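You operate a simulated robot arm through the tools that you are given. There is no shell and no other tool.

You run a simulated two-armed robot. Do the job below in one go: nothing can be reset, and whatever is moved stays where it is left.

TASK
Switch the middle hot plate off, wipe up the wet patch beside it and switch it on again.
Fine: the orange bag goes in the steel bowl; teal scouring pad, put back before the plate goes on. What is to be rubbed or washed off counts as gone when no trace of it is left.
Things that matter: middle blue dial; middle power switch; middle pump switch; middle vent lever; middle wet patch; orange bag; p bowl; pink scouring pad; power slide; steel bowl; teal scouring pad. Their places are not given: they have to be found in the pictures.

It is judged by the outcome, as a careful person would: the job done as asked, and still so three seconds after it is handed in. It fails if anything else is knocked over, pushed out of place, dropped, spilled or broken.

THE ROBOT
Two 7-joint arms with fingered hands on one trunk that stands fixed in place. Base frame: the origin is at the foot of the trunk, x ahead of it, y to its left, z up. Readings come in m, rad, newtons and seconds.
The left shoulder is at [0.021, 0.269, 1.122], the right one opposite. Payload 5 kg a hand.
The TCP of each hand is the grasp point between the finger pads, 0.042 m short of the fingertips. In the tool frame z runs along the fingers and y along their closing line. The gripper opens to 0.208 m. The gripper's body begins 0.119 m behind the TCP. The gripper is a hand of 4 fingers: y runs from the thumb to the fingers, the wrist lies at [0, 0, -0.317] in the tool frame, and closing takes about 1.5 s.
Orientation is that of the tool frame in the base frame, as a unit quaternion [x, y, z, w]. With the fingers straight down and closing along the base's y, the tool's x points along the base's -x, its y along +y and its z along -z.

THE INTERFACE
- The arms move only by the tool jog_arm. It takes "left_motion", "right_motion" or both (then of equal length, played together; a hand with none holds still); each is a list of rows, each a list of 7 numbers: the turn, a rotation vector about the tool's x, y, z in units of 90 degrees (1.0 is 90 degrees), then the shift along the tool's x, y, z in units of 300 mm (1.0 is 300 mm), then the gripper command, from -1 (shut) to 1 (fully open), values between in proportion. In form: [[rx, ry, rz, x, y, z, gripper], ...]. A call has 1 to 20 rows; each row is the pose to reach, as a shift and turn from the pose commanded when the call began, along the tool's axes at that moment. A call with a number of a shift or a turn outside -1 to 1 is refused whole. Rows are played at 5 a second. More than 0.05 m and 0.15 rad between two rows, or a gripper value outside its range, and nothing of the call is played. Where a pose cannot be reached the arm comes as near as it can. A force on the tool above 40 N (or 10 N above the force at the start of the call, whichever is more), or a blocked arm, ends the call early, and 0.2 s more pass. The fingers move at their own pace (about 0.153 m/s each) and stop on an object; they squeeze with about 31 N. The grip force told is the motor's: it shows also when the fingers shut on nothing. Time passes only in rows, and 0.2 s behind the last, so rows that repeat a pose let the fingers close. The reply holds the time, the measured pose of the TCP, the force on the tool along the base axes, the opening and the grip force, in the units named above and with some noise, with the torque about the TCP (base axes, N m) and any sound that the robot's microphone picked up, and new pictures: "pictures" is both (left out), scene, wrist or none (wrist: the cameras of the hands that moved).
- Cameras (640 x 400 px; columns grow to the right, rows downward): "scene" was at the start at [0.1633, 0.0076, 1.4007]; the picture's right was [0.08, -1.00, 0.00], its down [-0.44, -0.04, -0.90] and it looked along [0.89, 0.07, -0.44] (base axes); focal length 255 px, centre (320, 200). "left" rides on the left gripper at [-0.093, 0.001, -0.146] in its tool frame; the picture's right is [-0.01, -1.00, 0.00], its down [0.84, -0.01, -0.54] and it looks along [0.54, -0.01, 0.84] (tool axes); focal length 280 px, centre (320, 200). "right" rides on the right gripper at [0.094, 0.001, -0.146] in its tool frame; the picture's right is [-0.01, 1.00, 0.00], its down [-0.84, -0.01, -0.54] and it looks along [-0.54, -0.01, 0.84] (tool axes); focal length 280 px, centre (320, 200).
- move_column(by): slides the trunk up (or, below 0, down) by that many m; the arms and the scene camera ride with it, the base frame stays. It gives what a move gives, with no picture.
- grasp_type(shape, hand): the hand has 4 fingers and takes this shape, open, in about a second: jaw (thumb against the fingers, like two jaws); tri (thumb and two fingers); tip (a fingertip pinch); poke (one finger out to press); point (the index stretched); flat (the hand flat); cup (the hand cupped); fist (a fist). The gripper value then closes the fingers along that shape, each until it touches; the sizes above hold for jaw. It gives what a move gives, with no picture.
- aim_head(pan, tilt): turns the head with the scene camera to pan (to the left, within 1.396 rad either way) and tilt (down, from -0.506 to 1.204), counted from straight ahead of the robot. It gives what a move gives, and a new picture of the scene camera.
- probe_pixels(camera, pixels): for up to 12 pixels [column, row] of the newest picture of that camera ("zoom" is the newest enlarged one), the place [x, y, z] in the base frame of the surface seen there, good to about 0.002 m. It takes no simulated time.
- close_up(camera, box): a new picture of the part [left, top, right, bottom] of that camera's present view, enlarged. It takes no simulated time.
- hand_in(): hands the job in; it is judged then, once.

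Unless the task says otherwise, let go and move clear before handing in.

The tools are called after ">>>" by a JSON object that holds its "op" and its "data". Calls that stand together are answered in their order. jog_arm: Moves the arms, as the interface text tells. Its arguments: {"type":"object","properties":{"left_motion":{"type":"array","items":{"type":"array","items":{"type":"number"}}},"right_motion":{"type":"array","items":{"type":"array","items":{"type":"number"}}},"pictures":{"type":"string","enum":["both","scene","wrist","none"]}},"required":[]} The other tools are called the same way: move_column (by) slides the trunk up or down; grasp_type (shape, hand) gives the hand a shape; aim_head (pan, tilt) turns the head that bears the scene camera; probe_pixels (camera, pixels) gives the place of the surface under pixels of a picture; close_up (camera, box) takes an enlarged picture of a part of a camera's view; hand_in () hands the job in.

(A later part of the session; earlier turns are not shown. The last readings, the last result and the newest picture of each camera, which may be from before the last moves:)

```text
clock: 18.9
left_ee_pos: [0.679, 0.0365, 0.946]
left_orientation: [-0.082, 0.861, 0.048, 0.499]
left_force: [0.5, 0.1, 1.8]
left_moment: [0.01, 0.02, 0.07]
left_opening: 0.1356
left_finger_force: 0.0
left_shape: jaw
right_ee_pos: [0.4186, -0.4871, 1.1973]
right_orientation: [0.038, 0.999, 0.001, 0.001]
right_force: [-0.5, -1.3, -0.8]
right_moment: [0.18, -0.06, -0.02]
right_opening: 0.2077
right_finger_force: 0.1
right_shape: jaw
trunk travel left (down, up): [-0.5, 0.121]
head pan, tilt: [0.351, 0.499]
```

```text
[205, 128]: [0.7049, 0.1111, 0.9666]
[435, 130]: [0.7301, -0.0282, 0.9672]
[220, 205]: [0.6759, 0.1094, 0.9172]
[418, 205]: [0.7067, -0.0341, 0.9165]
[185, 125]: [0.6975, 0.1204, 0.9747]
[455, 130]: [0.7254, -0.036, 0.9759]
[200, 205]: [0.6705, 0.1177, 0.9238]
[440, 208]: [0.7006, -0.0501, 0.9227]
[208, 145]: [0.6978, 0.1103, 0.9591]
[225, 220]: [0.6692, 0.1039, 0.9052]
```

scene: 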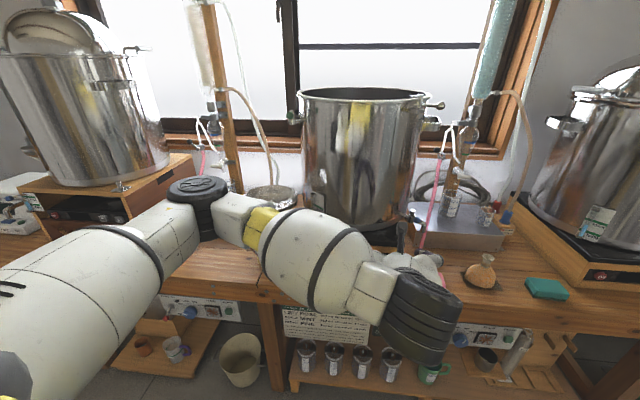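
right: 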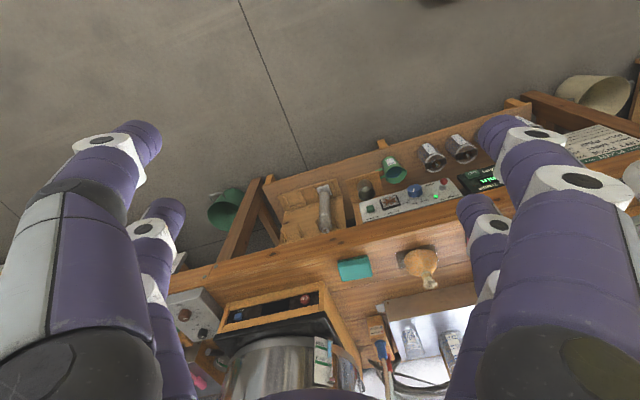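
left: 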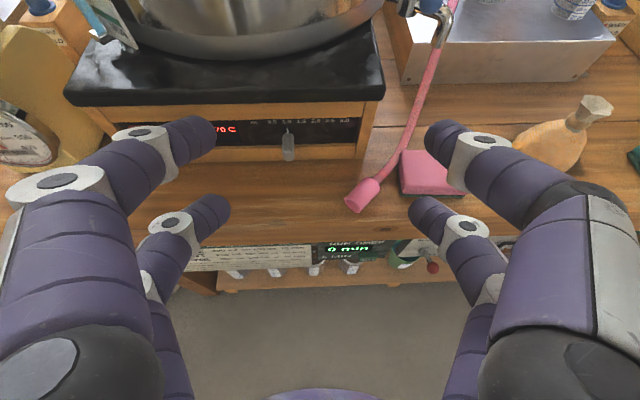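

The pairs sit at tool x≈±0.028, so the lower pair can take the bag's neck. I'll check where the pink hose runs before swinging past it.

>>> {"op": "probe_pixels", "data": {"camera": "left", "pixels": [[362, 195], [380, 175], [400, 150], [420, 110], [435, 60], [442, 20], [405, 165], [465, 175]]}}

>>> {"op": "probe_pixels", "data": {"camera": "scene", "pixels": [[415, 262], [421, 245], [428, 220], [433, 200], [440, 165], [440, 210], [470, 238], [452, 248]]}}

```text
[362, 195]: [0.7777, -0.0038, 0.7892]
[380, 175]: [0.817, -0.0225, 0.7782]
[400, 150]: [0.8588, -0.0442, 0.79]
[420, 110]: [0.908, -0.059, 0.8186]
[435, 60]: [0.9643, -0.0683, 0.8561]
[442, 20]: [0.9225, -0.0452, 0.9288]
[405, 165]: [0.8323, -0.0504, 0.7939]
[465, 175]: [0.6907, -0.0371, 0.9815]
```

```text
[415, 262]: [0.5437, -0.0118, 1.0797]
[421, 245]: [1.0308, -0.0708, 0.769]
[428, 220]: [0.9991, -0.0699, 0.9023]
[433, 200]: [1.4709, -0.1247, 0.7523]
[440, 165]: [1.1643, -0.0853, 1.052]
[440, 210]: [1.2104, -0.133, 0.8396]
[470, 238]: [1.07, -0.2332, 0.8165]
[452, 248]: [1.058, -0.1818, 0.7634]
```

The hose stays low (z≤0.82 at x≤0.91), so the swing is clear. Moving the left hand to a pre-grasp 13 cm short of the bag's neck.

>>> {"op": "jog_arm", "data": {"left_motion": [[0.0625, -0.0217, 0.0291, 0.0143, -0.1247, -0.0033, 0.3], [0.125, -0.0434, 0.0583, 0.0285, -0.2495, -0.0065, 0.3], [0.1876, -0.065, 0.0874, 0.0428, -0.3742, -0.0098, 0.3], [0.2501, -0.0867, 0.1166, 0.057, -0.499, -0.013, 0.3], [0.3126, -0.1084, 0.1457, 0.0713, -0.6237, -0.0163, 0.3], [0.3126, -0.1084, 0.1457, 0.0865, -0.7088, 0.0948, 0.3], [0.3126, -0.1084, 0.1457, 0.1018, -0.7939, 0.2059, 0.3], [0.3126, -0.1084, 0.1457, 0.117, -0.879, 0.317, 0.3], [0.3126, -0.1084, 0.1457, 0.117, -0.879, 0.317, 0.3]]}}

```text
clock: 20.9
left_ee_pos: [0.7919, -0.2079, 0.8692]
left_orientation: [0.143, 0.806, -0.1, 0.565]
left_force: [-0.8, 0.1, -1.2]
left_moment: [0.01, -0.03, 0.01]
left_opening: 0.1355
left_finger_force: 0.2
left_shape: jaw
right_ee_pos: [0.4209, -0.4869, 1.1975]
right_orientation: [0.038, 0.999, 0.0, 0.0]
right_force: [0.4, 0.9, 0.1]
right_moment: [0.03, -0.01, 0.01]
right_opening: 0.2079
right_finger_force: 0.0
right_shape: jaw
trunk travel left (down, up): [-0.5, 0.121]
head pan, tilt: [0.351, 0.499]
```

scene: 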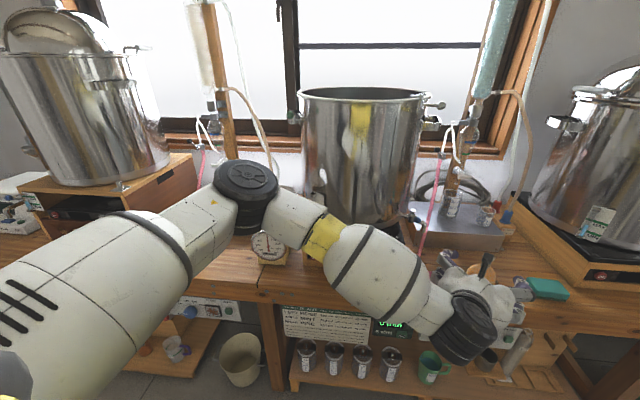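
left: 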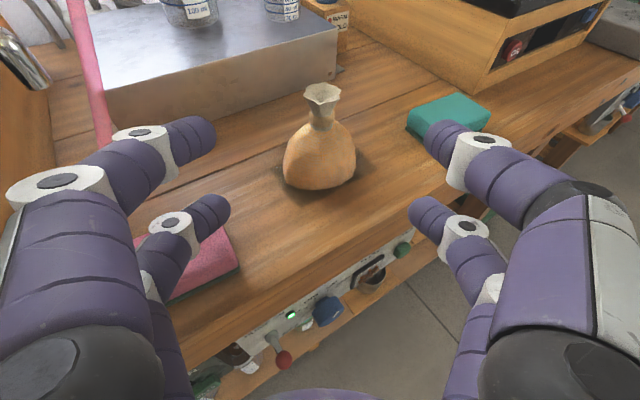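

The bag is centred between the open fingers, its neck at (322,115) in the left picture. I'll probe the neck and check that the left elbow is clear of the scale.

>>> {"op": "probe_pixels", "data": {"camera": "left", "pixels": [[322, 110], [322, 118], [312, 112], [333, 112], [322, 90], [322, 128], [305, 140], [340, 140], [292, 180], [355, 170], [322, 185], [365, 165]]}}

>>> {"op": "probe_pixels", "data": {"camera": "scene", "pixels": [[245, 185], [272, 190], [250, 225], [325, 240], [295, 235], [310, 200]]}}

>>> {"op": "close_up", "data": {"camera": "left", "box": [240, 60, 400, 220]}}

```text
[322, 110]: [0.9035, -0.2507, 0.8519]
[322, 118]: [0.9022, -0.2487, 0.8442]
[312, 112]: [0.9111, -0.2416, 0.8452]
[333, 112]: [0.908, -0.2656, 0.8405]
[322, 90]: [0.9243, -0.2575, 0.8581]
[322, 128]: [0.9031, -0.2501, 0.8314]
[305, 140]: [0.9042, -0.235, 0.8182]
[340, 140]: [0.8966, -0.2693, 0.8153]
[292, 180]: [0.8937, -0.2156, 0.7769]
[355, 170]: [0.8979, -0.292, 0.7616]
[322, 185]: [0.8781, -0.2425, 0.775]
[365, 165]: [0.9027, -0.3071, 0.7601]
```

```text
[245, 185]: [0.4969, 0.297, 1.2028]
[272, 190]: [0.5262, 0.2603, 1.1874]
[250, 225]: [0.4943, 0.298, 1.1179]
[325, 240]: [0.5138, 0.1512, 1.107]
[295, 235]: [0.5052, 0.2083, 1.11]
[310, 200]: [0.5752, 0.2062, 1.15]
```

```text
2.50 times, centred on (320, 140) of left
```

zoom: 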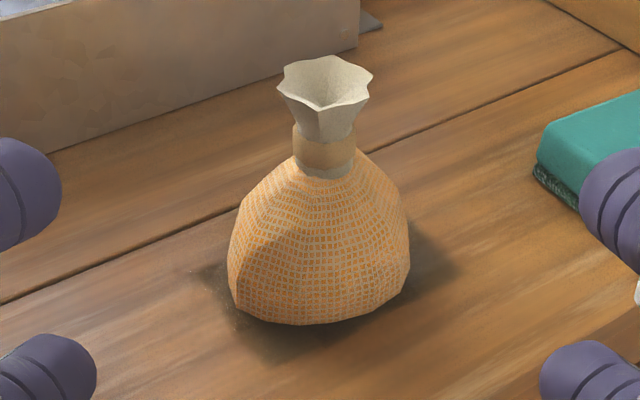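

The neck centre is at about (0.9145,-0.2535,0.840) with ~26 mm diameter, and the elbow is well clear (x≤0.58). I'll move in so the lower finger pair straddles the neck.

>>> {"op": "jog_arm", "data": {"left_motion": [[0, 0, 0, -0.0373, 0, 0.1008, 0.3], [0, 0, 0, -0.0747, -0.001, 0.2015, 0.3], [0, 0, 0, -0.112, -0.0015, 0.3023, 0.3], [0, 0, 0, -0.1493, -0.002, 0.403, 0.3], [0, 0, 0, -0.1493, -0.002, 0.403, 0.3]], "pictures": "wrist"}}

>>> {"op": "close_up", "data": {"camera": "left", "box": [180, 90, 460, 270]}}

```text
clock: 22.1
left_ee_pos: [0.9115, -0.2516, 0.8707]
left_orientation: [0.143, 0.807, -0.101, 0.565]
left_force: [0.1, 0.0, 0.6]
left_moment: [-0.01, 0.06, 0.01]
left_opening: 0.1358
left_finger_force: 0.0
left_shape: jaw
right_ee_pos: [0.4194, -0.4863, 1.1975]
right_orientation: [0.038, 0.999, 0.0, 0.0]
right_force: [-0.3, -0.3, 0.9]
right_moment: [0.02, 0.03, 0.02]
right_opening: 0.2078
right_finger_force: 0.2
right_shape: jaw
trunk travel left (down, up): [-0.5, 0.121]
head pan, tilt: [0.351, 0.499]
```

left: 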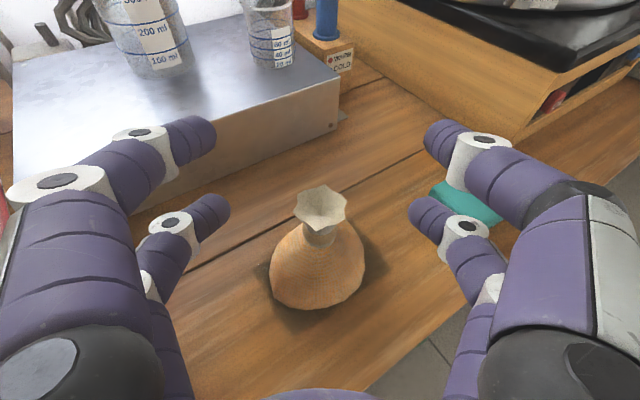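

```text
2.22 times, centred on (320, 180) of left
```

zoom: 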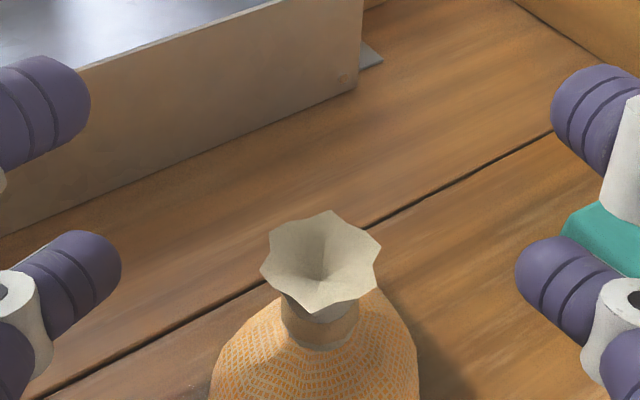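

The neck at (322,235) sits between the lower finger pair. Closing the hand.

>>> {"op": "jog_arm", "data": {"left_motion": [[0, 0, 0, 0, 0, 0, 0.0], [0, 0, 0, 0, 0, 0, -0.3], [0, 0, 0, 0, 0, 0, -0.6], [0, 0, 0, 0, 0, 0, -1], [0, 0, 0, 0, 0, 0, -1], [0, 0, 0, 0, 0, 0, -1], [0, 0, 0, 0, 0, 0, -1], [0, 0, 0, 0, 0, 0, -1]], "pictures": "wrist"}}

>>> {"op": "close_up", "data": {"camera": "left", "box": [180, 90, 460, 270]}}

```text
clock: 23.9
left_ee_pos: [0.9112, -0.2519, 0.8718]
left_orientation: [0.143, 0.807, -0.1, 0.565]
left_force: [2.5, -1.1, 2.1]
left_moment: [-0.02, -0.11, 0.0]
left_opening: 0.0
left_finger_force: 31.5
left_shape: jaw
right_ee_pos: [0.4196, -0.4859, 1.1972]
right_orientation: [0.039, 0.999, 0.001, 0.0]
right_force: [-0.6, 0.0, 1.1]
right_moment: [0.02, 0.01, 0.0]
right_opening: 0.2079
right_finger_force: 0.0
right_shape: jaw
trunk travel left (down, up): [-0.5, 0.121]
head pan, tilt: [0.351, 0.499]
```

left: 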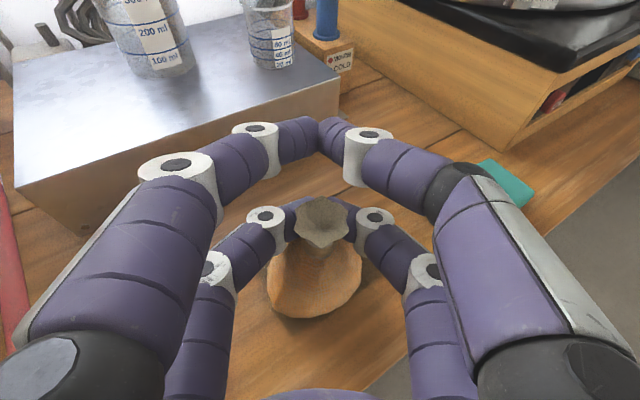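

```text
2.22 times, centred on (320, 180) of left
```

zoom: 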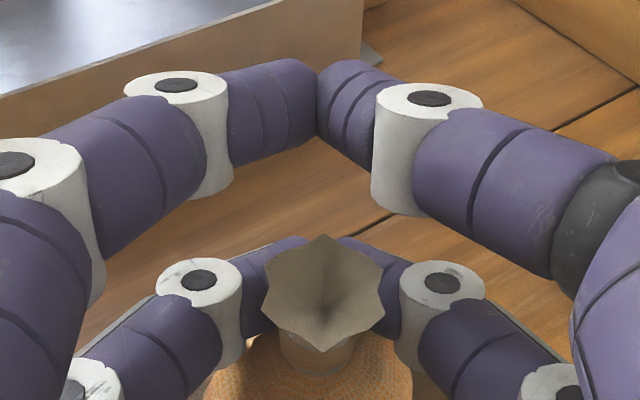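

The lower pair has closed around the neck just under the flared top (322,220). I'll lift gently a few centimetres and check.

>>> {"op": "jog_arm", "data": {"left_motion": [[0, 0, 0, -0.0313, 0, -0.0113, -1], [0, 0, 0, -0.0783, 0, -0.0283, -1], [0, 0, 0, -0.1566, 0, -0.0567, -1], [0, 0, 0, -0.1566, 0, -0.0567, -1]], "pictures": "both"}}

>>> {"op": "close_up", "data": {"camera": "left", "box": [180, 90, 460, 270]}}

>>> {"op": "close_up", "data": {"camera": "scene", "box": [430, 220, 580, 310]}}

```text
clock: 24.9
left_ee_pos: [0.9135, -0.249, 0.9199]
left_orientation: [0.143, 0.806, -0.1, 0.565]
left_force: [0.5, -0.1, -0.1]
left_moment: [-0.02, -0.01, -0.01]
left_opening: 0.0002
left_finger_force: 30.5
left_shape: jaw
right_ee_pos: [0.4203, -0.4855, 1.1972]
right_orientation: [0.039, 0.999, 0.0, 0.0]
right_force: [0.4, 0.6, 0.6]
right_moment: [-0.01, 0.03, 0.02]
right_opening: 0.208
right_finger_force: 0.2
right_shape: jaw
trunk travel left (down, up): [-0.5, 0.121]
head pan, tilt: [0.351, 0.499]
```

scene: 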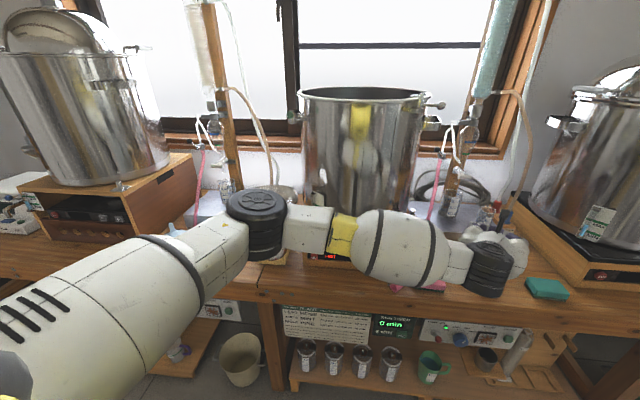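
left: 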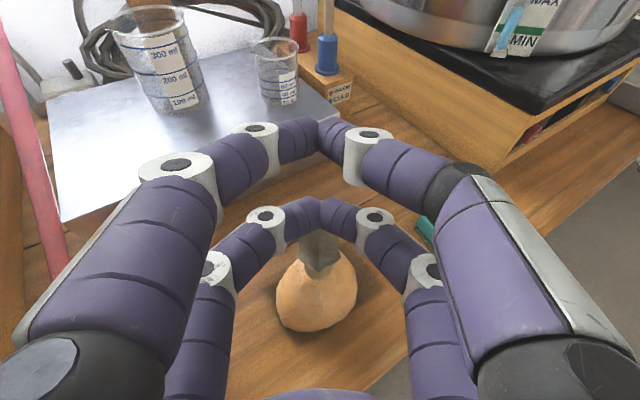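

```text
2.22 times, centred on (320, 180) of left
```

zoom: 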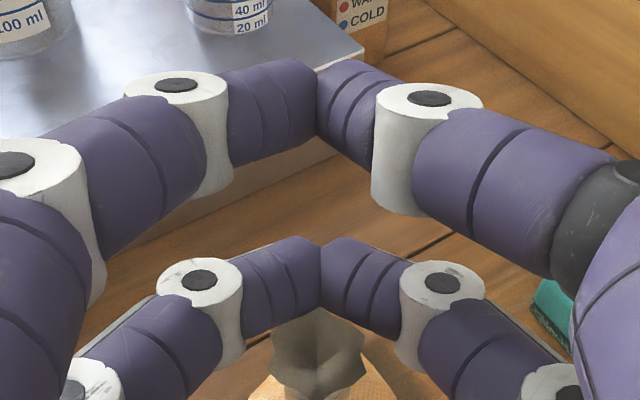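

```text
4.27 times, centred on (505, 265) of scene
```

zoom: 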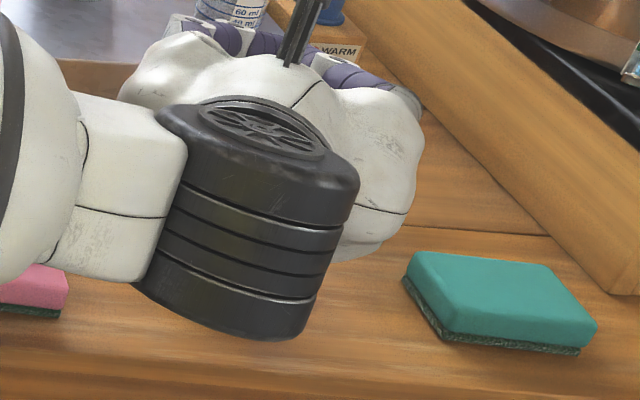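

The fingers slipped over the flare and closed on nothing; the bag stayed behind. I'll open, back off and look at the bag's state.

>>> {"op": "jog_arm", "data": {"left_motion": [[0, 0, 0, -0.03, 0, -0.01, 0.3], [0, 0, 0, -0.03, 0, -0.01, 0.3], [0, 0, 0, -0.03, 0, -0.01, 0.3], [0, 0, 0, -0.03, 0, -0.12, 0.3], [0, 0, 0, -0.03, 0, -0.24, 0.3], [0, 0, 0, 0.0, 0, -0.36, 0.3], [0, 0, 0, 0.04, 0, -0.46, 0.3]], "pictures": "both"}}

>>> {"op": "close_up", "data": {"camera": "left", "box": [240, 60, 400, 220]}}

```text
clock: 26.6
left_ee_pos: [0.7882, -0.2036, 0.9539]
left_orientation: [0.143, 0.807, -0.1, 0.565]
left_force: [0.9, -0.2, 0.3]
left_moment: [-0.01, 0.05, -0.02]
left_opening: 0.1348
left_finger_force: 0.0
left_shape: jaw
right_ee_pos: [0.4193, -0.487, 1.1975]
right_orientation: [0.039, 0.999, 0.0, 0.0]
right_force: [-0.3, -0.2, -0.3]
right_moment: [-0.01, -0.02, -0.01]
right_opening: 0.2082
right_finger_force: 0.1
right_shape: jaw
trunk travel left (down, up): [-0.5, 0.121]
head pan, tilt: [0.351, 0.499]
```

scene: 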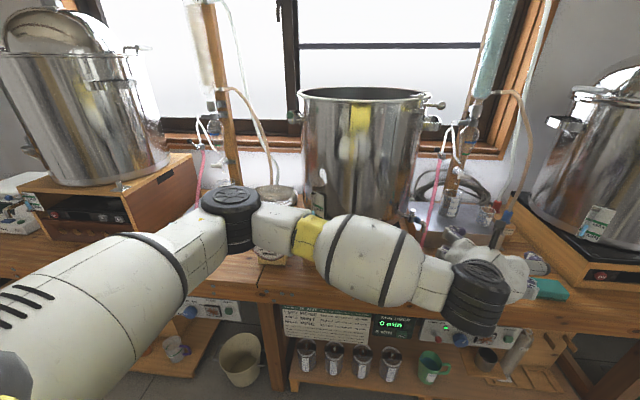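
left: 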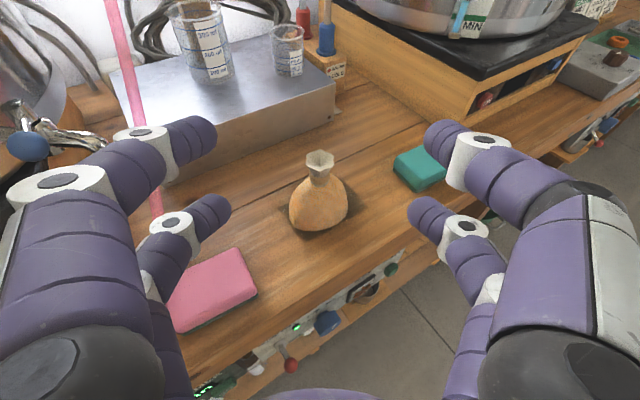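

```text
2.50 times, centred on (320, 140) of left
```

zoom: 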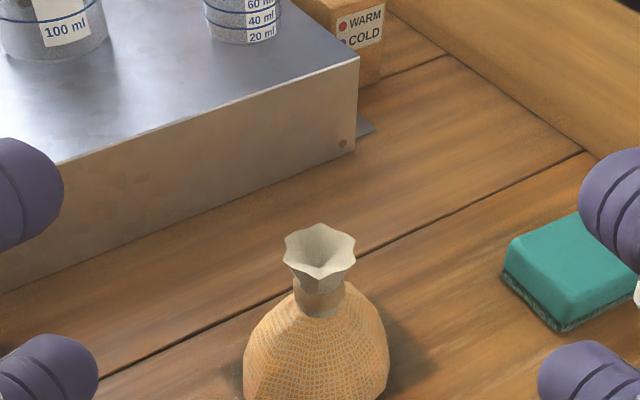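

The bag is still upright and in place. Jaw closes in a V that can't hold a thin neck, so I'll see how the "tip" pinch shape looks, open and closed, here in free air.

>>> {"op": "grasp_type", "data": {"hand": "left", "shape": "tip"}}

>>> {"op": "close_up", "data": {"camera": "left", "box": [0, 0, 640, 400]}}

>>> {"op": "jog_arm", "data": {"left_motion": [[0, 0, 0, 0, 0, 0, -0.5], [0, 0, 0, 0, 0, 0, -1], [0, 0, 0, 0, 0, 0, -1], [0, 0, 0, 0, 0, 0, -1], [0, 0, 0, 0, 0, 0, -1], [0, 0, 0, 0, 0, 0, -1]], "pictures": "wrist"}}

```text
clock: 27.4
left_ee_pos: [0.7893, -0.2034, 0.9542]
left_orientation: [0.143, 0.806, -0.101, 0.565]
left_force: [0.6, -0.4, -0.2]
left_moment: [0.0, 0.0, -0.03]
left_opening: 0.2079
left_finger_force: 0.1
left_shape: tip
right_ee_pos: [0.4199, -0.4864, 1.1959]
right_orientation: [0.038, 0.999, -0.001, 0.001]
right_force: [-0.5, -0.4, -0.5]
right_moment: [-0.01, -0.03, 0.01]
right_opening: 0.2078
right_finger_force: 0.2
right_shape: jaw
trunk travel left (down, up): [-0.5, 0.121]
head pan, tilt: [0.351, 0.499]
```

```text
1.00 times, centred on (320, 200) of left (not enlarged: the box is as wide or as high as the picture)
```

zoom: 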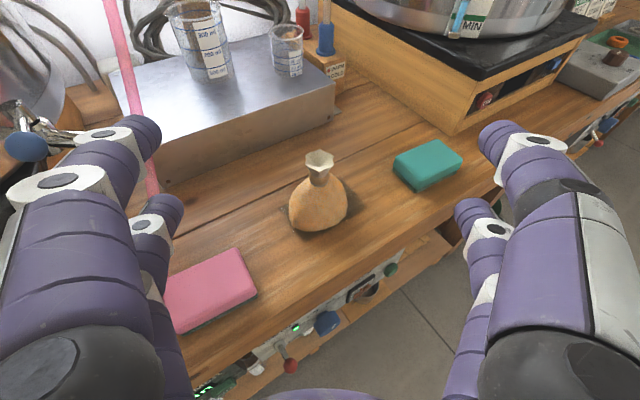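

```text
clock: 28.9
left_ee_pos: [0.7894, -0.204, 0.9534]
left_orientation: [0.142, 0.806, -0.099, 0.565]
left_force: [0.5, 0.8, 0.0]
left_moment: [0.0, 0.0, -0.02]
left_opening: 0.0001
left_finger_force: 31.1
left_shape: tip
right_ee_pos: [0.4197, -0.4872, 1.1975]
right_orientation: [0.038, 0.999, -0.001, -0.001]
right_force: [-0.6, 0.5, -0.5]
right_moment: [0.01, 0.01, 0.01]
right_opening: 0.2081
right_finger_force: 0.1
right_shape: jaw
trunk travel left (down, up): [-0.5, 0.121]
head pan, tilt: [0.351, 0.499]
```

left: 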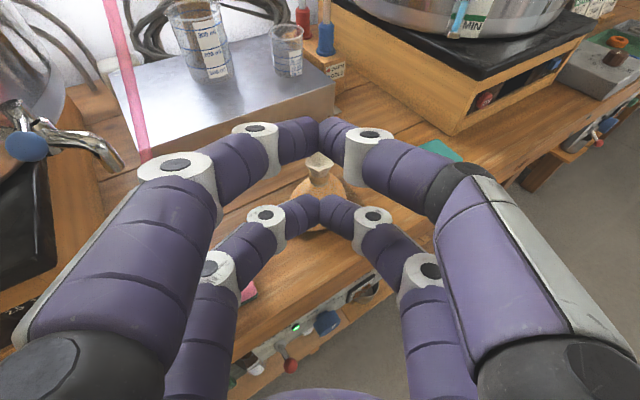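

"Tip" looks the same as jaw, so pinching the neck won't work; I'll take the bag by its body from above instead, with a steep hand. First I turn the left hand steep and open it above the bag.

>>> {"op": "jog_arm", "data": {"left_motion": [[0, 0, 0, -0.05, 0, 0, 0.3], [0.0117, 0.0702, 0.0095, -0.0685, 0, 0.0562, 0.3], [0.0235, 0.1405, 0.0189, -0.087, 0, 0.1123, 0.3], [0.0352, 0.2107, 0.0284, -0.1055, -0.001, 0.1685, 0.3], [0.0469, 0.281, 0.0379, -0.124, -0.001, 0.2247, 0.3], [0.0587, 0.3512, 0.0473, -0.1425, -0.001, 0.2808, 0.3], [0.0704, 0.4215, 0.0568, -0.161, -0.002, 0.337, 0.3], [0.0704, 0.4215, 0.0568, -0.161, -0.002, 0.337, 0.3]], "pictures": "both"}}

```text
clock: 30.6
left_ee_pos: [0.8932, -0.242, 0.9646]
left_orientation: [0.233, 0.933, -0.067, 0.266]
left_force: [-0.2, 0.5, 0.7]
left_moment: [-0.05, 0.0, -0.05]
left_opening: 0.1347
left_finger_force: 0.0
left_shape: tip
right_ee_pos: [0.4201, -0.4854, 1.1963]
right_orientation: [0.039, 0.999, 0.0, 0.0]
right_force: [-0.2, -0.1, -0.5]
right_moment: [0.0, 0.01, 0.0]
right_opening: 0.2077
right_finger_force: 0.0
right_shape: jaw
trunk travel left (down, up): [-0.5, 0.121]
head pan, tilt: [0.351, 0.499]
```

scene: 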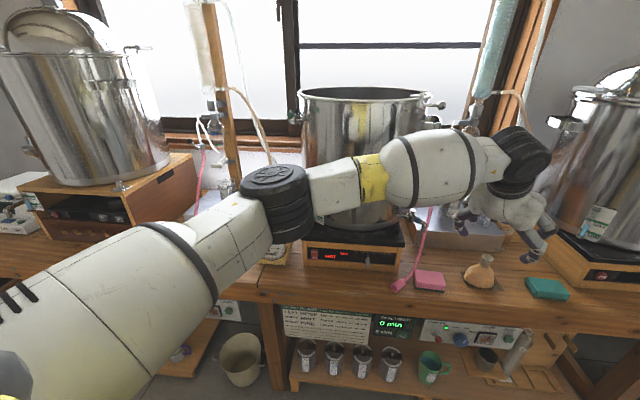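
left: 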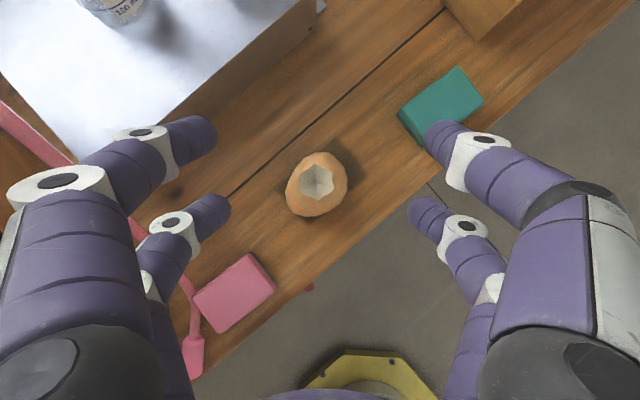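

The hand reached the steep pose above the bag at (318,183). I'll measure the bag's outline from this overhead view.

>>> {"op": "close_up", "data": {"camera": "left", "box": [256, 120, 384, 200]}}

>>> {"op": "probe_pixels", "data": {"camera": "left", "pixels": [[318, 183], [290, 185], [345, 180], [315, 155], [318, 213], [300, 165], [338, 165], [300, 205], [337, 203], [306, 180], [331, 180], [318, 197]]}}

```text
5.00 times, centred on (320, 160) of left
```

zoom: 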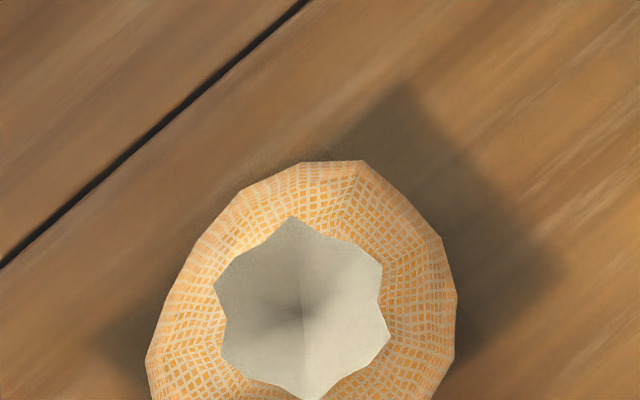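

```text
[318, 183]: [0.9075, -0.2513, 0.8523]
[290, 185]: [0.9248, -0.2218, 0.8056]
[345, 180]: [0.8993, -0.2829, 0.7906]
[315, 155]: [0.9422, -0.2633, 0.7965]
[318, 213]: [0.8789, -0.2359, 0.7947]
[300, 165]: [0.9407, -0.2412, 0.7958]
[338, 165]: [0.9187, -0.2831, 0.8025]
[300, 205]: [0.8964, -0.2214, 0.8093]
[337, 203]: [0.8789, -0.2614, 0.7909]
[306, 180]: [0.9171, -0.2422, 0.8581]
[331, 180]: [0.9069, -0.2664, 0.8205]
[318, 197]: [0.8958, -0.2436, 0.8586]
```

The bag's body centre is (0.910,-0.2515), radius ~0.034 at z≈0.80. The square-cornered dark patch beneath it is the wet patch. Descending straight down around the body.

>>> {"op": "jog_arm", "data": {"left_motion": [[0, 0, 0, 0.064, 0, 0.098, 0.3], [0, 0, 0, 0.128, 0, 0.196, 0.3], [0, 0, 0, 0.192, 0, 0.295, 0.3], [0, 0, 0, 0.256, -0.001, 0.393, 0.3], [0, 0, 0, 0.256, -0.001, 0.393, 0.3]], "pictures": "both"}}

>>> {"op": "close_up", "data": {"camera": "scene", "box": [430, 220, 560, 310]}}

```text
clock: 31.9
left_ee_pos: [0.8866, -0.2395, 0.826]
left_orientation: [0.233, 0.932, -0.067, 0.268]
left_force: [-0.5, -0.1, 0.7]
left_moment: [-0.01, 0.03, 0.01]
left_opening: 0.135
left_finger_force: 0.0
left_shape: tip
right_ee_pos: [0.419, -0.487, 1.1972]
right_orientation: [0.038, 0.999, 0.001, 0.0]
right_force: [-0.1, -0.8, 0.3]
right_moment: [-0.05, -0.04, 0.0]
right_opening: 0.208
right_finger_force: 0.0
right_shape: jaw
trunk travel left (down, up): [-0.5, 0.121]
head pan, tilt: [0.351, 0.499]
```

scene: 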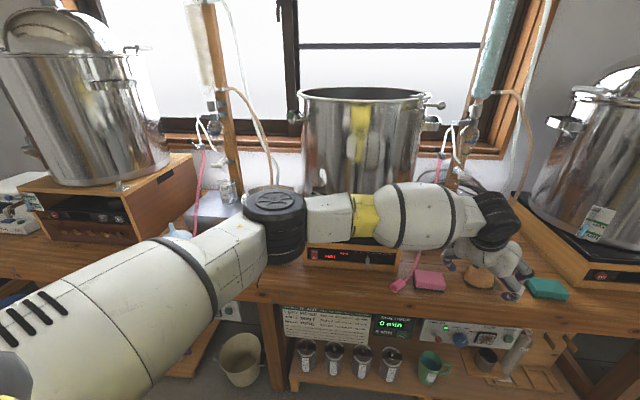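
left: 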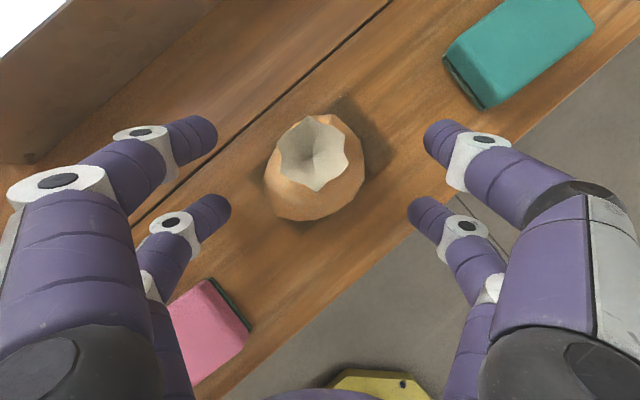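

```text
4.44 times, centred on (495, 265) of scene
```

zoom: 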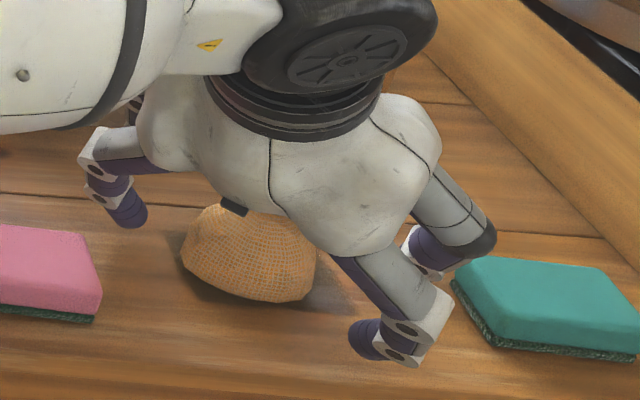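

The hand straddles the bag with fingertips clear of the table. I'll nudge 4 mm forward and close.

>>> {"op": "jog_arm", "data": {"left_motion": [[0, 0, 0, -0.0113, 0, 0.007, 0.3], [0, 0, 0, -0.0113, 0, 0.007, 0.0], [0, 0, 0, -0.0113, 0, 0.007, -0.3], [0, 0, 0, -0.0113, 0, 0.007, -0.6], [0, 0, 0, -0.0113, 0, 0.007, -1], [0, 0, 0, -0.0113, 0, 0.007, -1], [0, 0, 0, -0.0113, 0, 0.007, -1], [0, 0, 0, -0.0113, 0, 0.007, -1], [0, 0, 0, -0.0113, 0, 0.007, -1]], "pictures": "wrist"}}

>>> {"op": "close_up", "data": {"camera": "scene", "box": [430, 220, 560, 310]}}

```text
clock: 33.9
left_ee_pos: [0.8926, -0.2441, 0.8256]
left_orientation: [0.233, 0.932, -0.067, 0.268]
left_force: [1.8, 0.8, 2.5]
left_moment: [-0.09, -0.17, 0.08]
left_opening: 0.0376
left_finger_force: 30.9
left_shape: tip
right_ee_pos: [0.4193, -0.4881, 1.1956]
right_orientation: [0.038, 0.999, 0.0, 0.0]
right_force: [0.0, 0.5, -0.2]
right_moment: [0.0, 0.02, 0.02]
right_opening: 0.2082
right_finger_force: 0.2
right_shape: jaw
trunk travel left (down, up): [-0.5, 0.121]
head pan, tilt: [0.351, 0.499]
```

left: 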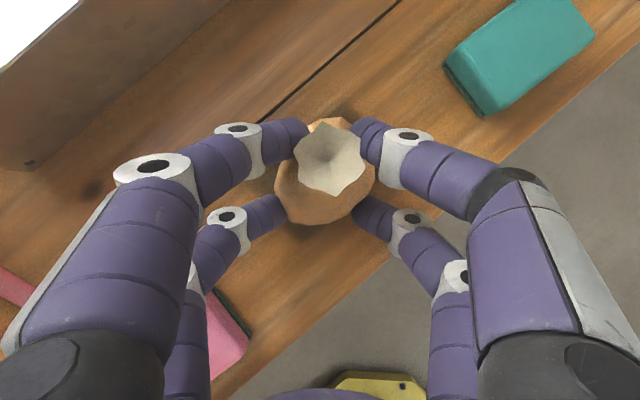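

```text
4.44 times, centred on (495, 265) of scene
```

zoom: 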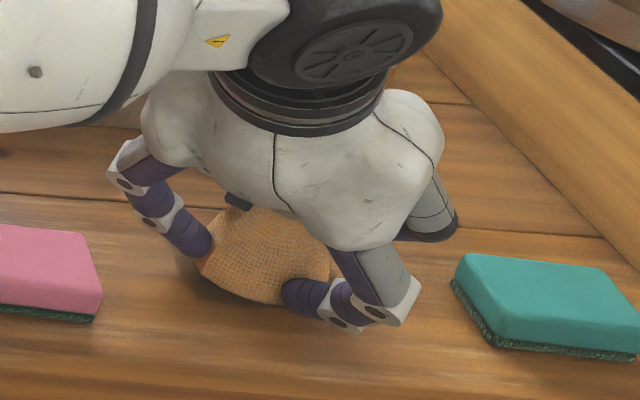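

All fingers stopped on the bag's body (opening 0.038, 31 N). Lifting slowly by 5 cm.

>>> {"op": "jog_arm", "data": {"left_motion": [[0, 0, 0, -0.018, 0, -0.028, -1], [0, 0, 0, -0.044, 0, -0.071, -1], [0, 0, 0, -0.088, 0, -0.1416, -1], [0, 0, 0, -0.088, 0, -0.1416, -1]], "pictures": "wrist"}}

>>> {"op": "close_up", "data": {"camera": "scene", "box": [430, 200, 560, 310]}}

```text
clock: 34.9
left_ee_pos: [0.8935, -0.2438, 0.8761]
left_orientation: [0.233, 0.933, -0.067, 0.268]
left_force: [1.3, -0.4, -2.0]
left_moment: [0.02, 0.01, -0.03]
left_opening: 0.0374
left_finger_force: 31.1
left_shape: tip
right_ee_pos: [0.4188, -0.4872, 1.197]
right_orientation: [0.038, 0.999, 0.0, 0.0]
right_force: [0.5, -0.6, -0.6]
right_moment: [0.02, 0.04, -0.03]
right_opening: 0.208
right_finger_force: 0.0
right_shape: jaw
trunk travel left (down, up): [-0.5, 0.121]
head pan, tilt: [0.351, 0.499]
```

left: 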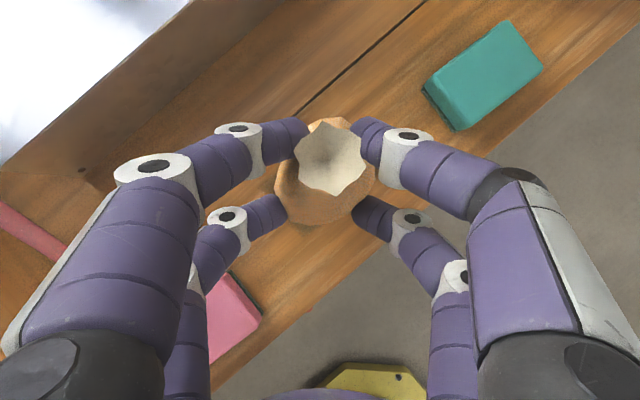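

```text
3.64 times, centred on (495, 255) of scene
```

zoom: 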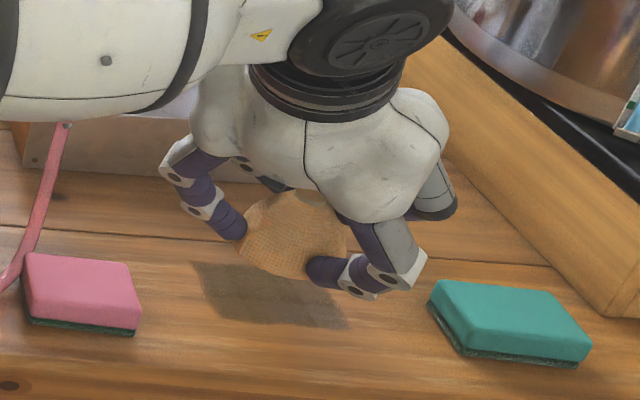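

The bag is held (about 2 N heavier), and the dark quadrilateral stays on the bench. I'll carry the bag up and back toward the robot before swinging left.

>>> {"op": "jog_arm", "data": {"left_motion": [[0, 0, 0, 0.0, 0, -0.1, -1], [0, 0, 0, 0.02, -0.001, -0.22, -1], [0, 0, 0, 0.07, -0.003, -0.35, -1], [0, 0, 0, 0.13, -0.005, -0.48, -1], [0, 0, 0, 0.2, -0.008, -0.6, -1], [0, 0, 0, 0.27, -0.011, -0.73, -1], [0, 0, 0, 0.34, -0.014, -0.85, -1], [0, 0, 0, 0.387, -0.016, -0.962, -1]], "pictures": "both"}}

```text
clock: 36.6
left_ee_pos: [0.6698, -0.1278, 1.0603]
left_orientation: [0.233, 0.932, -0.068, 0.268]
left_force: [-0.2, -0.3, -1.2]
left_moment: [0.0, -0.04, -0.01]
left_opening: 0.0373
left_finger_force: 31.6
left_shape: tip
right_ee_pos: [0.4194, -0.4869, 1.1981]
right_orientation: [0.038, 0.999, 0.0, 0.001]
right_force: [-0.1, 0.8, 0.1]
right_moment: [-0.05, -0.05, -0.02]
right_opening: 0.2081
right_finger_force: 0.1
right_shape: jaw
trunk travel left (down, up): [-0.5, 0.121]
head pan, tilt: [0.351, 0.499]
```

scene: 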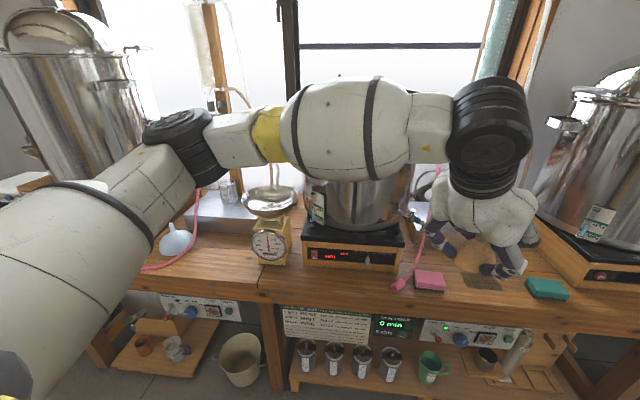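
left: 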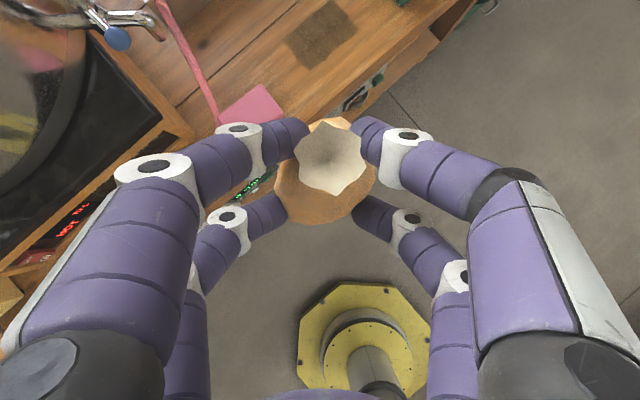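

The wet patch is now plainly visible as a dark square at (320,35) in the left view and (482,283) in the scene. I'll record its corners.

>>> {"op": "close_up", "data": {"camera": "left", "box": [256, 0, 384, 80]}}

>>> {"op": "probe_pixels", "data": {"camera": "left", "pixels": [[283, 40], [330, 2], [357, 30], [310, 68], [320, 35]]}}

>>> {"op": "close_up", "data": {"camera": "scene", "box": [430, 250, 580, 320]}}

```text
5.00 times, centred on (320, 40) of left
```

zoom: 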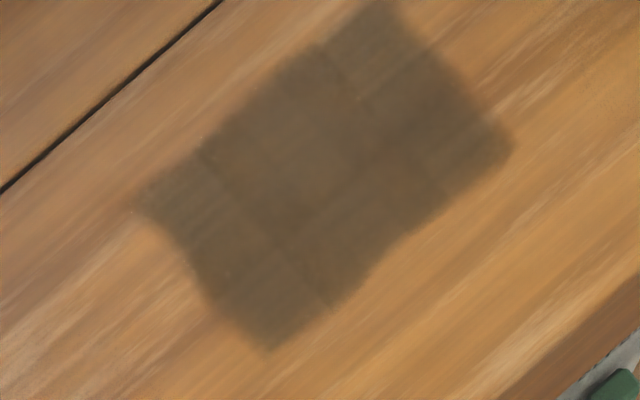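

```text
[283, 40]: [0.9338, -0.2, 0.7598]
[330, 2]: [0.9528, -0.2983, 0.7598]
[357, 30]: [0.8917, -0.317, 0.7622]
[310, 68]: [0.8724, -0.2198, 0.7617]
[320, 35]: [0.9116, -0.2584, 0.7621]
```

```text
4.27 times, centred on (505, 285) of scene
```

zoom: 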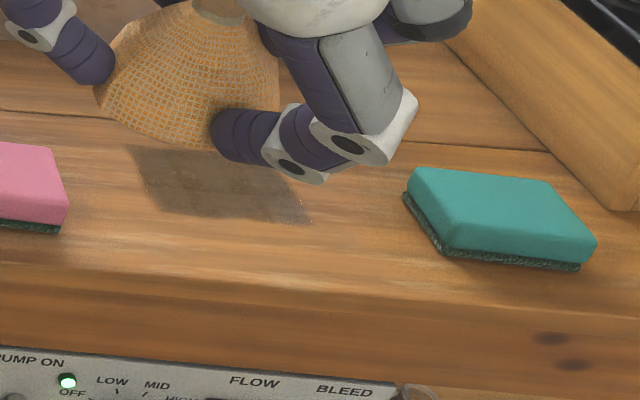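

Patch corners: (0.934,-0.200), (0.953,-0.298), (0.892,-0.317), (0.872,-0.220). Now I swing the bag left in front of the pot, first half.

>>> {"op": "jog_arm", "data": {"left_motion": [[-0.0167, 0, -0.027, 0.0533, 0.0994, -0.0556, -1], [-0.0335, 0, -0.0539, 0.1066, 0.1989, -0.1111, -1], [-0.0502, 0, -0.0809, 0.1599, 0.2983, -0.1667, -1], [-0.067, 0, -0.1079, 0.2131, 0.3977, -0.2223, -1], [-0.0837, 0, -0.1349, 0.2664, 0.4971, -0.2779, -1], [-0.1005, 0, -0.1618, 0.3197, 0.5966, -0.3334, -1], [-0.1172, 0, -0.1888, 0.373, 0.696, -0.389, -1]], "pictures": "both"}}

```text
clock: 38.2
left_ee_pos: [0.6333, 0.1275, 1.094]
left_orientation: [0.067, 0.959, -0.02, 0.275]
left_force: [-0.6, -0.5, -2.2]
left_moment: [-0.03, 0.06, -0.02]
left_opening: 0.037
left_finger_force: 31.3
left_shape: tip
right_ee_pos: [0.4206, -0.4852, 1.1981]
right_orientation: [0.038, 0.999, 0.0, 0.0]
right_force: [0.4, 0.2, 0.2]
right_moment: [-0.12, 0.01, 0.02]
right_opening: 0.2079
right_finger_force: 0.0
right_shape: jaw
trunk travel left (down, up): [-0.5, 0.121]
head pan, tilt: [0.351, 0.499]
```

scene: 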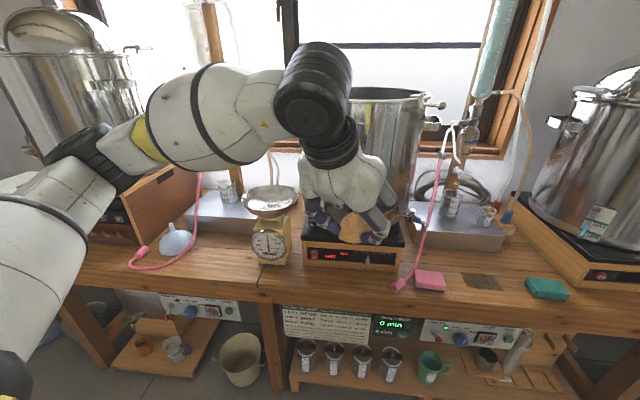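
left: 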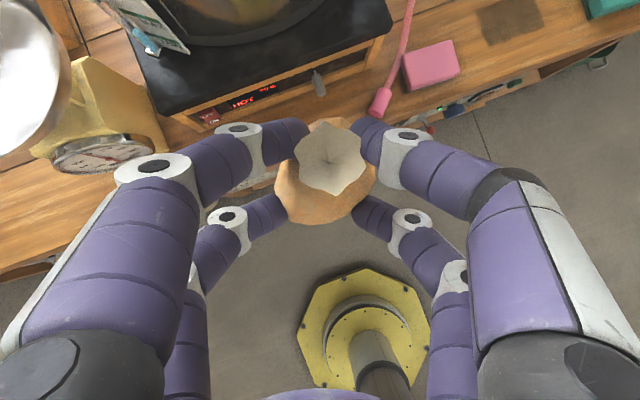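

The bag is in front of the pot, still held well. Second half of the swing, to in front of the scale.

>>> {"op": "jog_arm", "data": {"left_motion": [[-0.0168, 0, -0.0269, 0.011, 0.1289, -0.0106, -1], [-0.0337, 0, -0.0539, 0.022, 0.2577, -0.0211, -1], [-0.0505, 0, -0.0808, 0.033, 0.3866, -0.0317, -1], [-0.0673, 0, -0.1077, 0.044, 0.5154, -0.0423, -1], [-0.0841, 0, -0.1346, 0.055, 0.6443, -0.0529, -1], [-0.101, 0, -0.1616, 0.066, 0.7731, -0.0634, -1], [-0.1178, 0, -0.1885, 0.077, 0.902, -0.074, -1]], "pictures": "both"}}

```text
clock: 39.9
left_ee_pos: [0.6407, 0.403, 1.1061]
left_orientation: [-0.1, 0.956, 0.028, 0.273]
left_force: [1.3, 0.1, -2.0]
left_moment: [-0.08, 0.05, -0.03]
left_opening: 0.037
left_finger_force: 31.4
left_shape: tip
right_ee_pos: [0.4205, -0.4856, 1.1973]
right_orientation: [0.039, 0.999, -0.001, 0.0]
right_force: [-0.6, 0.8, 0.7]
right_moment: [-0.14, -0.01, -0.05]
right_opening: 0.208
right_finger_force: 0.1
right_shape: jaw
trunk travel left (down, up): [-0.5, 0.121]
head pan, tilt: [0.351, 0.499]
```

scene: 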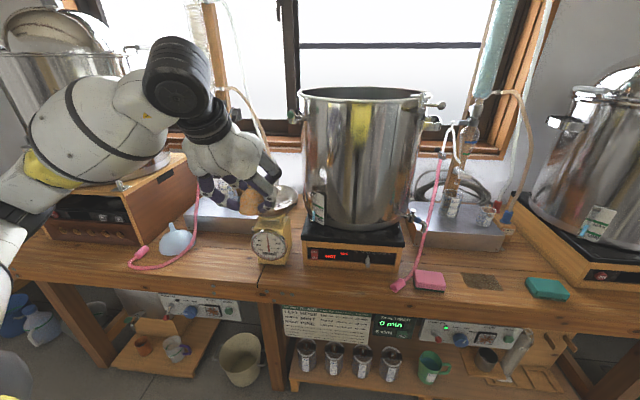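
left: 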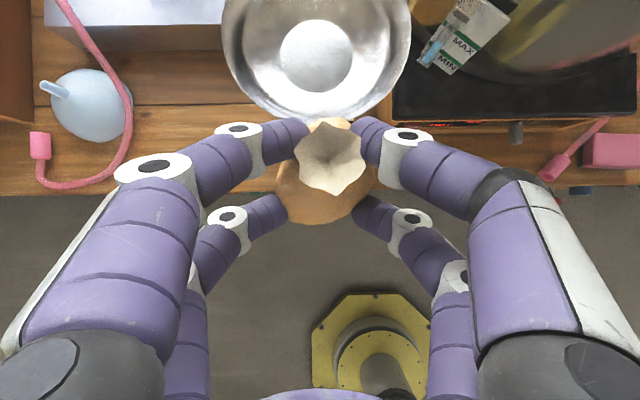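

The bowl is right ahead in the left view with its floor disc at (317,55). Probing floor and rim from here.

>>> {"op": "probe_pixels", "data": {"camera": "left", "pixels": [[317, 55], [282, 55], [352, 55], [317, 88], [317, 22], [225, 40], [408, 40], [250, 100], [385, 97], [317, 117], [340, 90], [300, 92]]}}

>>> {"op": "close_up", "data": {"camera": "left", "box": [200, 0, 440, 150]}}

```text
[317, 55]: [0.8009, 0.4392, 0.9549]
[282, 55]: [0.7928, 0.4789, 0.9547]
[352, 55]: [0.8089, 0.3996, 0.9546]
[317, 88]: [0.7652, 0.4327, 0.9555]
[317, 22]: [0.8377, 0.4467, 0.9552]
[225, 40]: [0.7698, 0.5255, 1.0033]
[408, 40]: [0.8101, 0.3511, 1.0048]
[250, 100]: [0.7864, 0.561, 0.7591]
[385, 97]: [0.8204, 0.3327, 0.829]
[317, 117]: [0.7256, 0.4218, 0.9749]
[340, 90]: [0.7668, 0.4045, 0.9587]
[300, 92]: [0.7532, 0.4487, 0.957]
```

```text
2.67 times, centred on (320, 75) of left
```

zoom: 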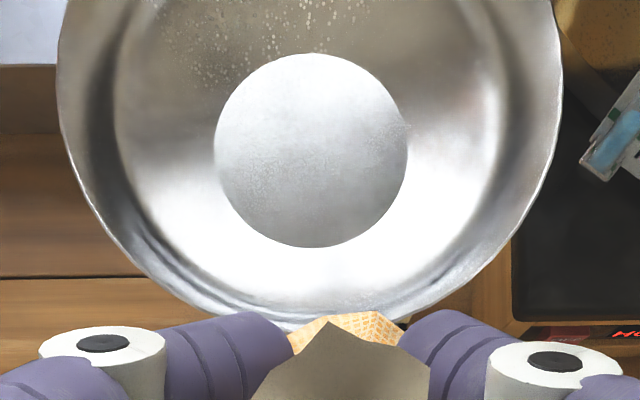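

Bowl floor is flat at z=0.955, centre (0.801,0.439), rim at 1.005. I'll move over it and then descend to about 1.5 cm above rest.

>>> {"op": "jog_arm", "data": {"left_motion": [[0, 0, 0, -0.1025, 0.002, 0.0639, -1], [0, 0, 0, -0.205, 0.004, 0.1279, -1], [0, 0, 0, -0.3075, 0.005, 0.1918, -1], [0, 0, 0, -0.41, 0.007, 0.2557, -1], [0, 0, 0, -0.41, 0.007, 0.2557, -1], [0, 0, 0, -0.369, 0.007, 0.3217, -1], [0, 0, 0, -0.328, 0.007, 0.3877, -1], [0, 0, 0, -0.287, 0.007, 0.4537, -1], [0, 0, 0, -0.287, 0.007, 0.4537, -1]], "pictures": "both"}}

>>> {"op": "close_up", "data": {"camera": "scene", "box": [200, 140, 340, 240]}}

```text
clock: 41.9
left_ee_pos: [0.7812, 0.4319, 1.0326]
left_orientation: [-0.099, 0.956, 0.028, 0.274]
left_force: [-0.7, 0.5, -2.3]
left_moment: [0.05, 0.05, 0.03]
left_opening: 0.0367
left_finger_force: 30.6
left_shape: tip
right_ee_pos: [0.4187, -0.4862, 1.1972]
right_orientation: [0.039, 0.999, 0.0, 0.0]
right_force: [-0.2, 0.0, -0.1]
right_moment: [0.01, -0.01, -0.01]
right_opening: 0.2078
right_finger_force: 0.1
right_shape: jaw
trunk travel left (down, up): [-0.5, 0.121]
head pan, tilt: [0.351, 0.499]
```

scene: 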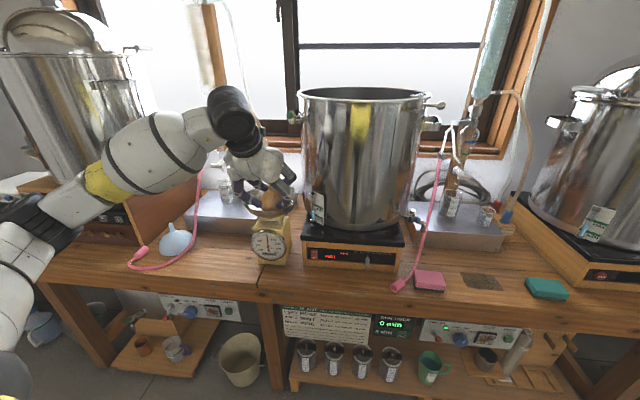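
left: 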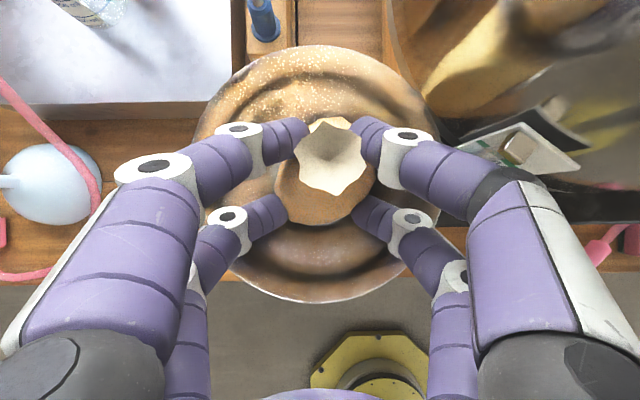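

```text
4.00 times, centred on (270, 190) of scene
```

zoom: 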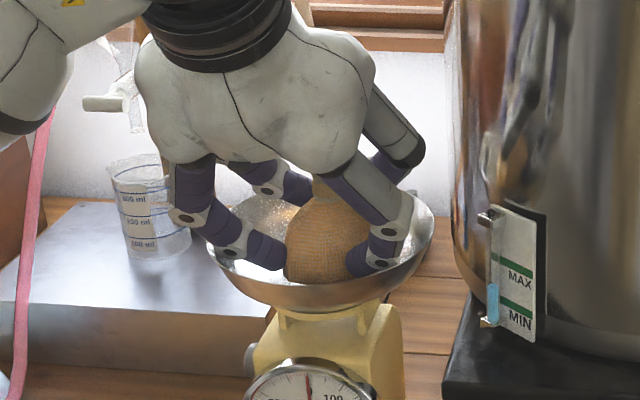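

The bag hangs inside the bowl, about 1 cm above its floor. Lowering in small steps while watching the vertical force.

>>> {"op": "jog_arm", "data": {"left_motion": [[0, 0, 0, 0.005, 0, 0.008, -1], [0, 0, 0, 0.01, 0, 0.016, -1], [0, 0, 0, 0.015, 0, 0.0237, -1], [0, 0, 0, 0.015, 0, 0.0237, -1]], "pictures": "none"}}

```text
clock: 42.9
left_ee_pos: [0.7794, 0.4313, 1.0248]
left_orientation: [-0.101, 0.956, 0.029, 0.274]
left_force: [1.1, -0.5, -0.7]
left_moment: [-0.02, 0.07, 0.04]
left_opening: 0.0366
left_finger_force: 30.7
left_shape: tip
right_ee_pos: [0.419, -0.4862, 1.1974]
right_orientation: [0.039, 0.999, 0.0, 0.0]
right_force: [-0.2, -0.4, 1.2]
right_moment: [0.02, -0.01, -0.01]
right_opening: 0.2079
right_finger_force: 0.1
right_shape: jaw
trunk travel left (down, up): [-0.5, 0.121]
head pan, tilt: [0.351, 0.499]
```

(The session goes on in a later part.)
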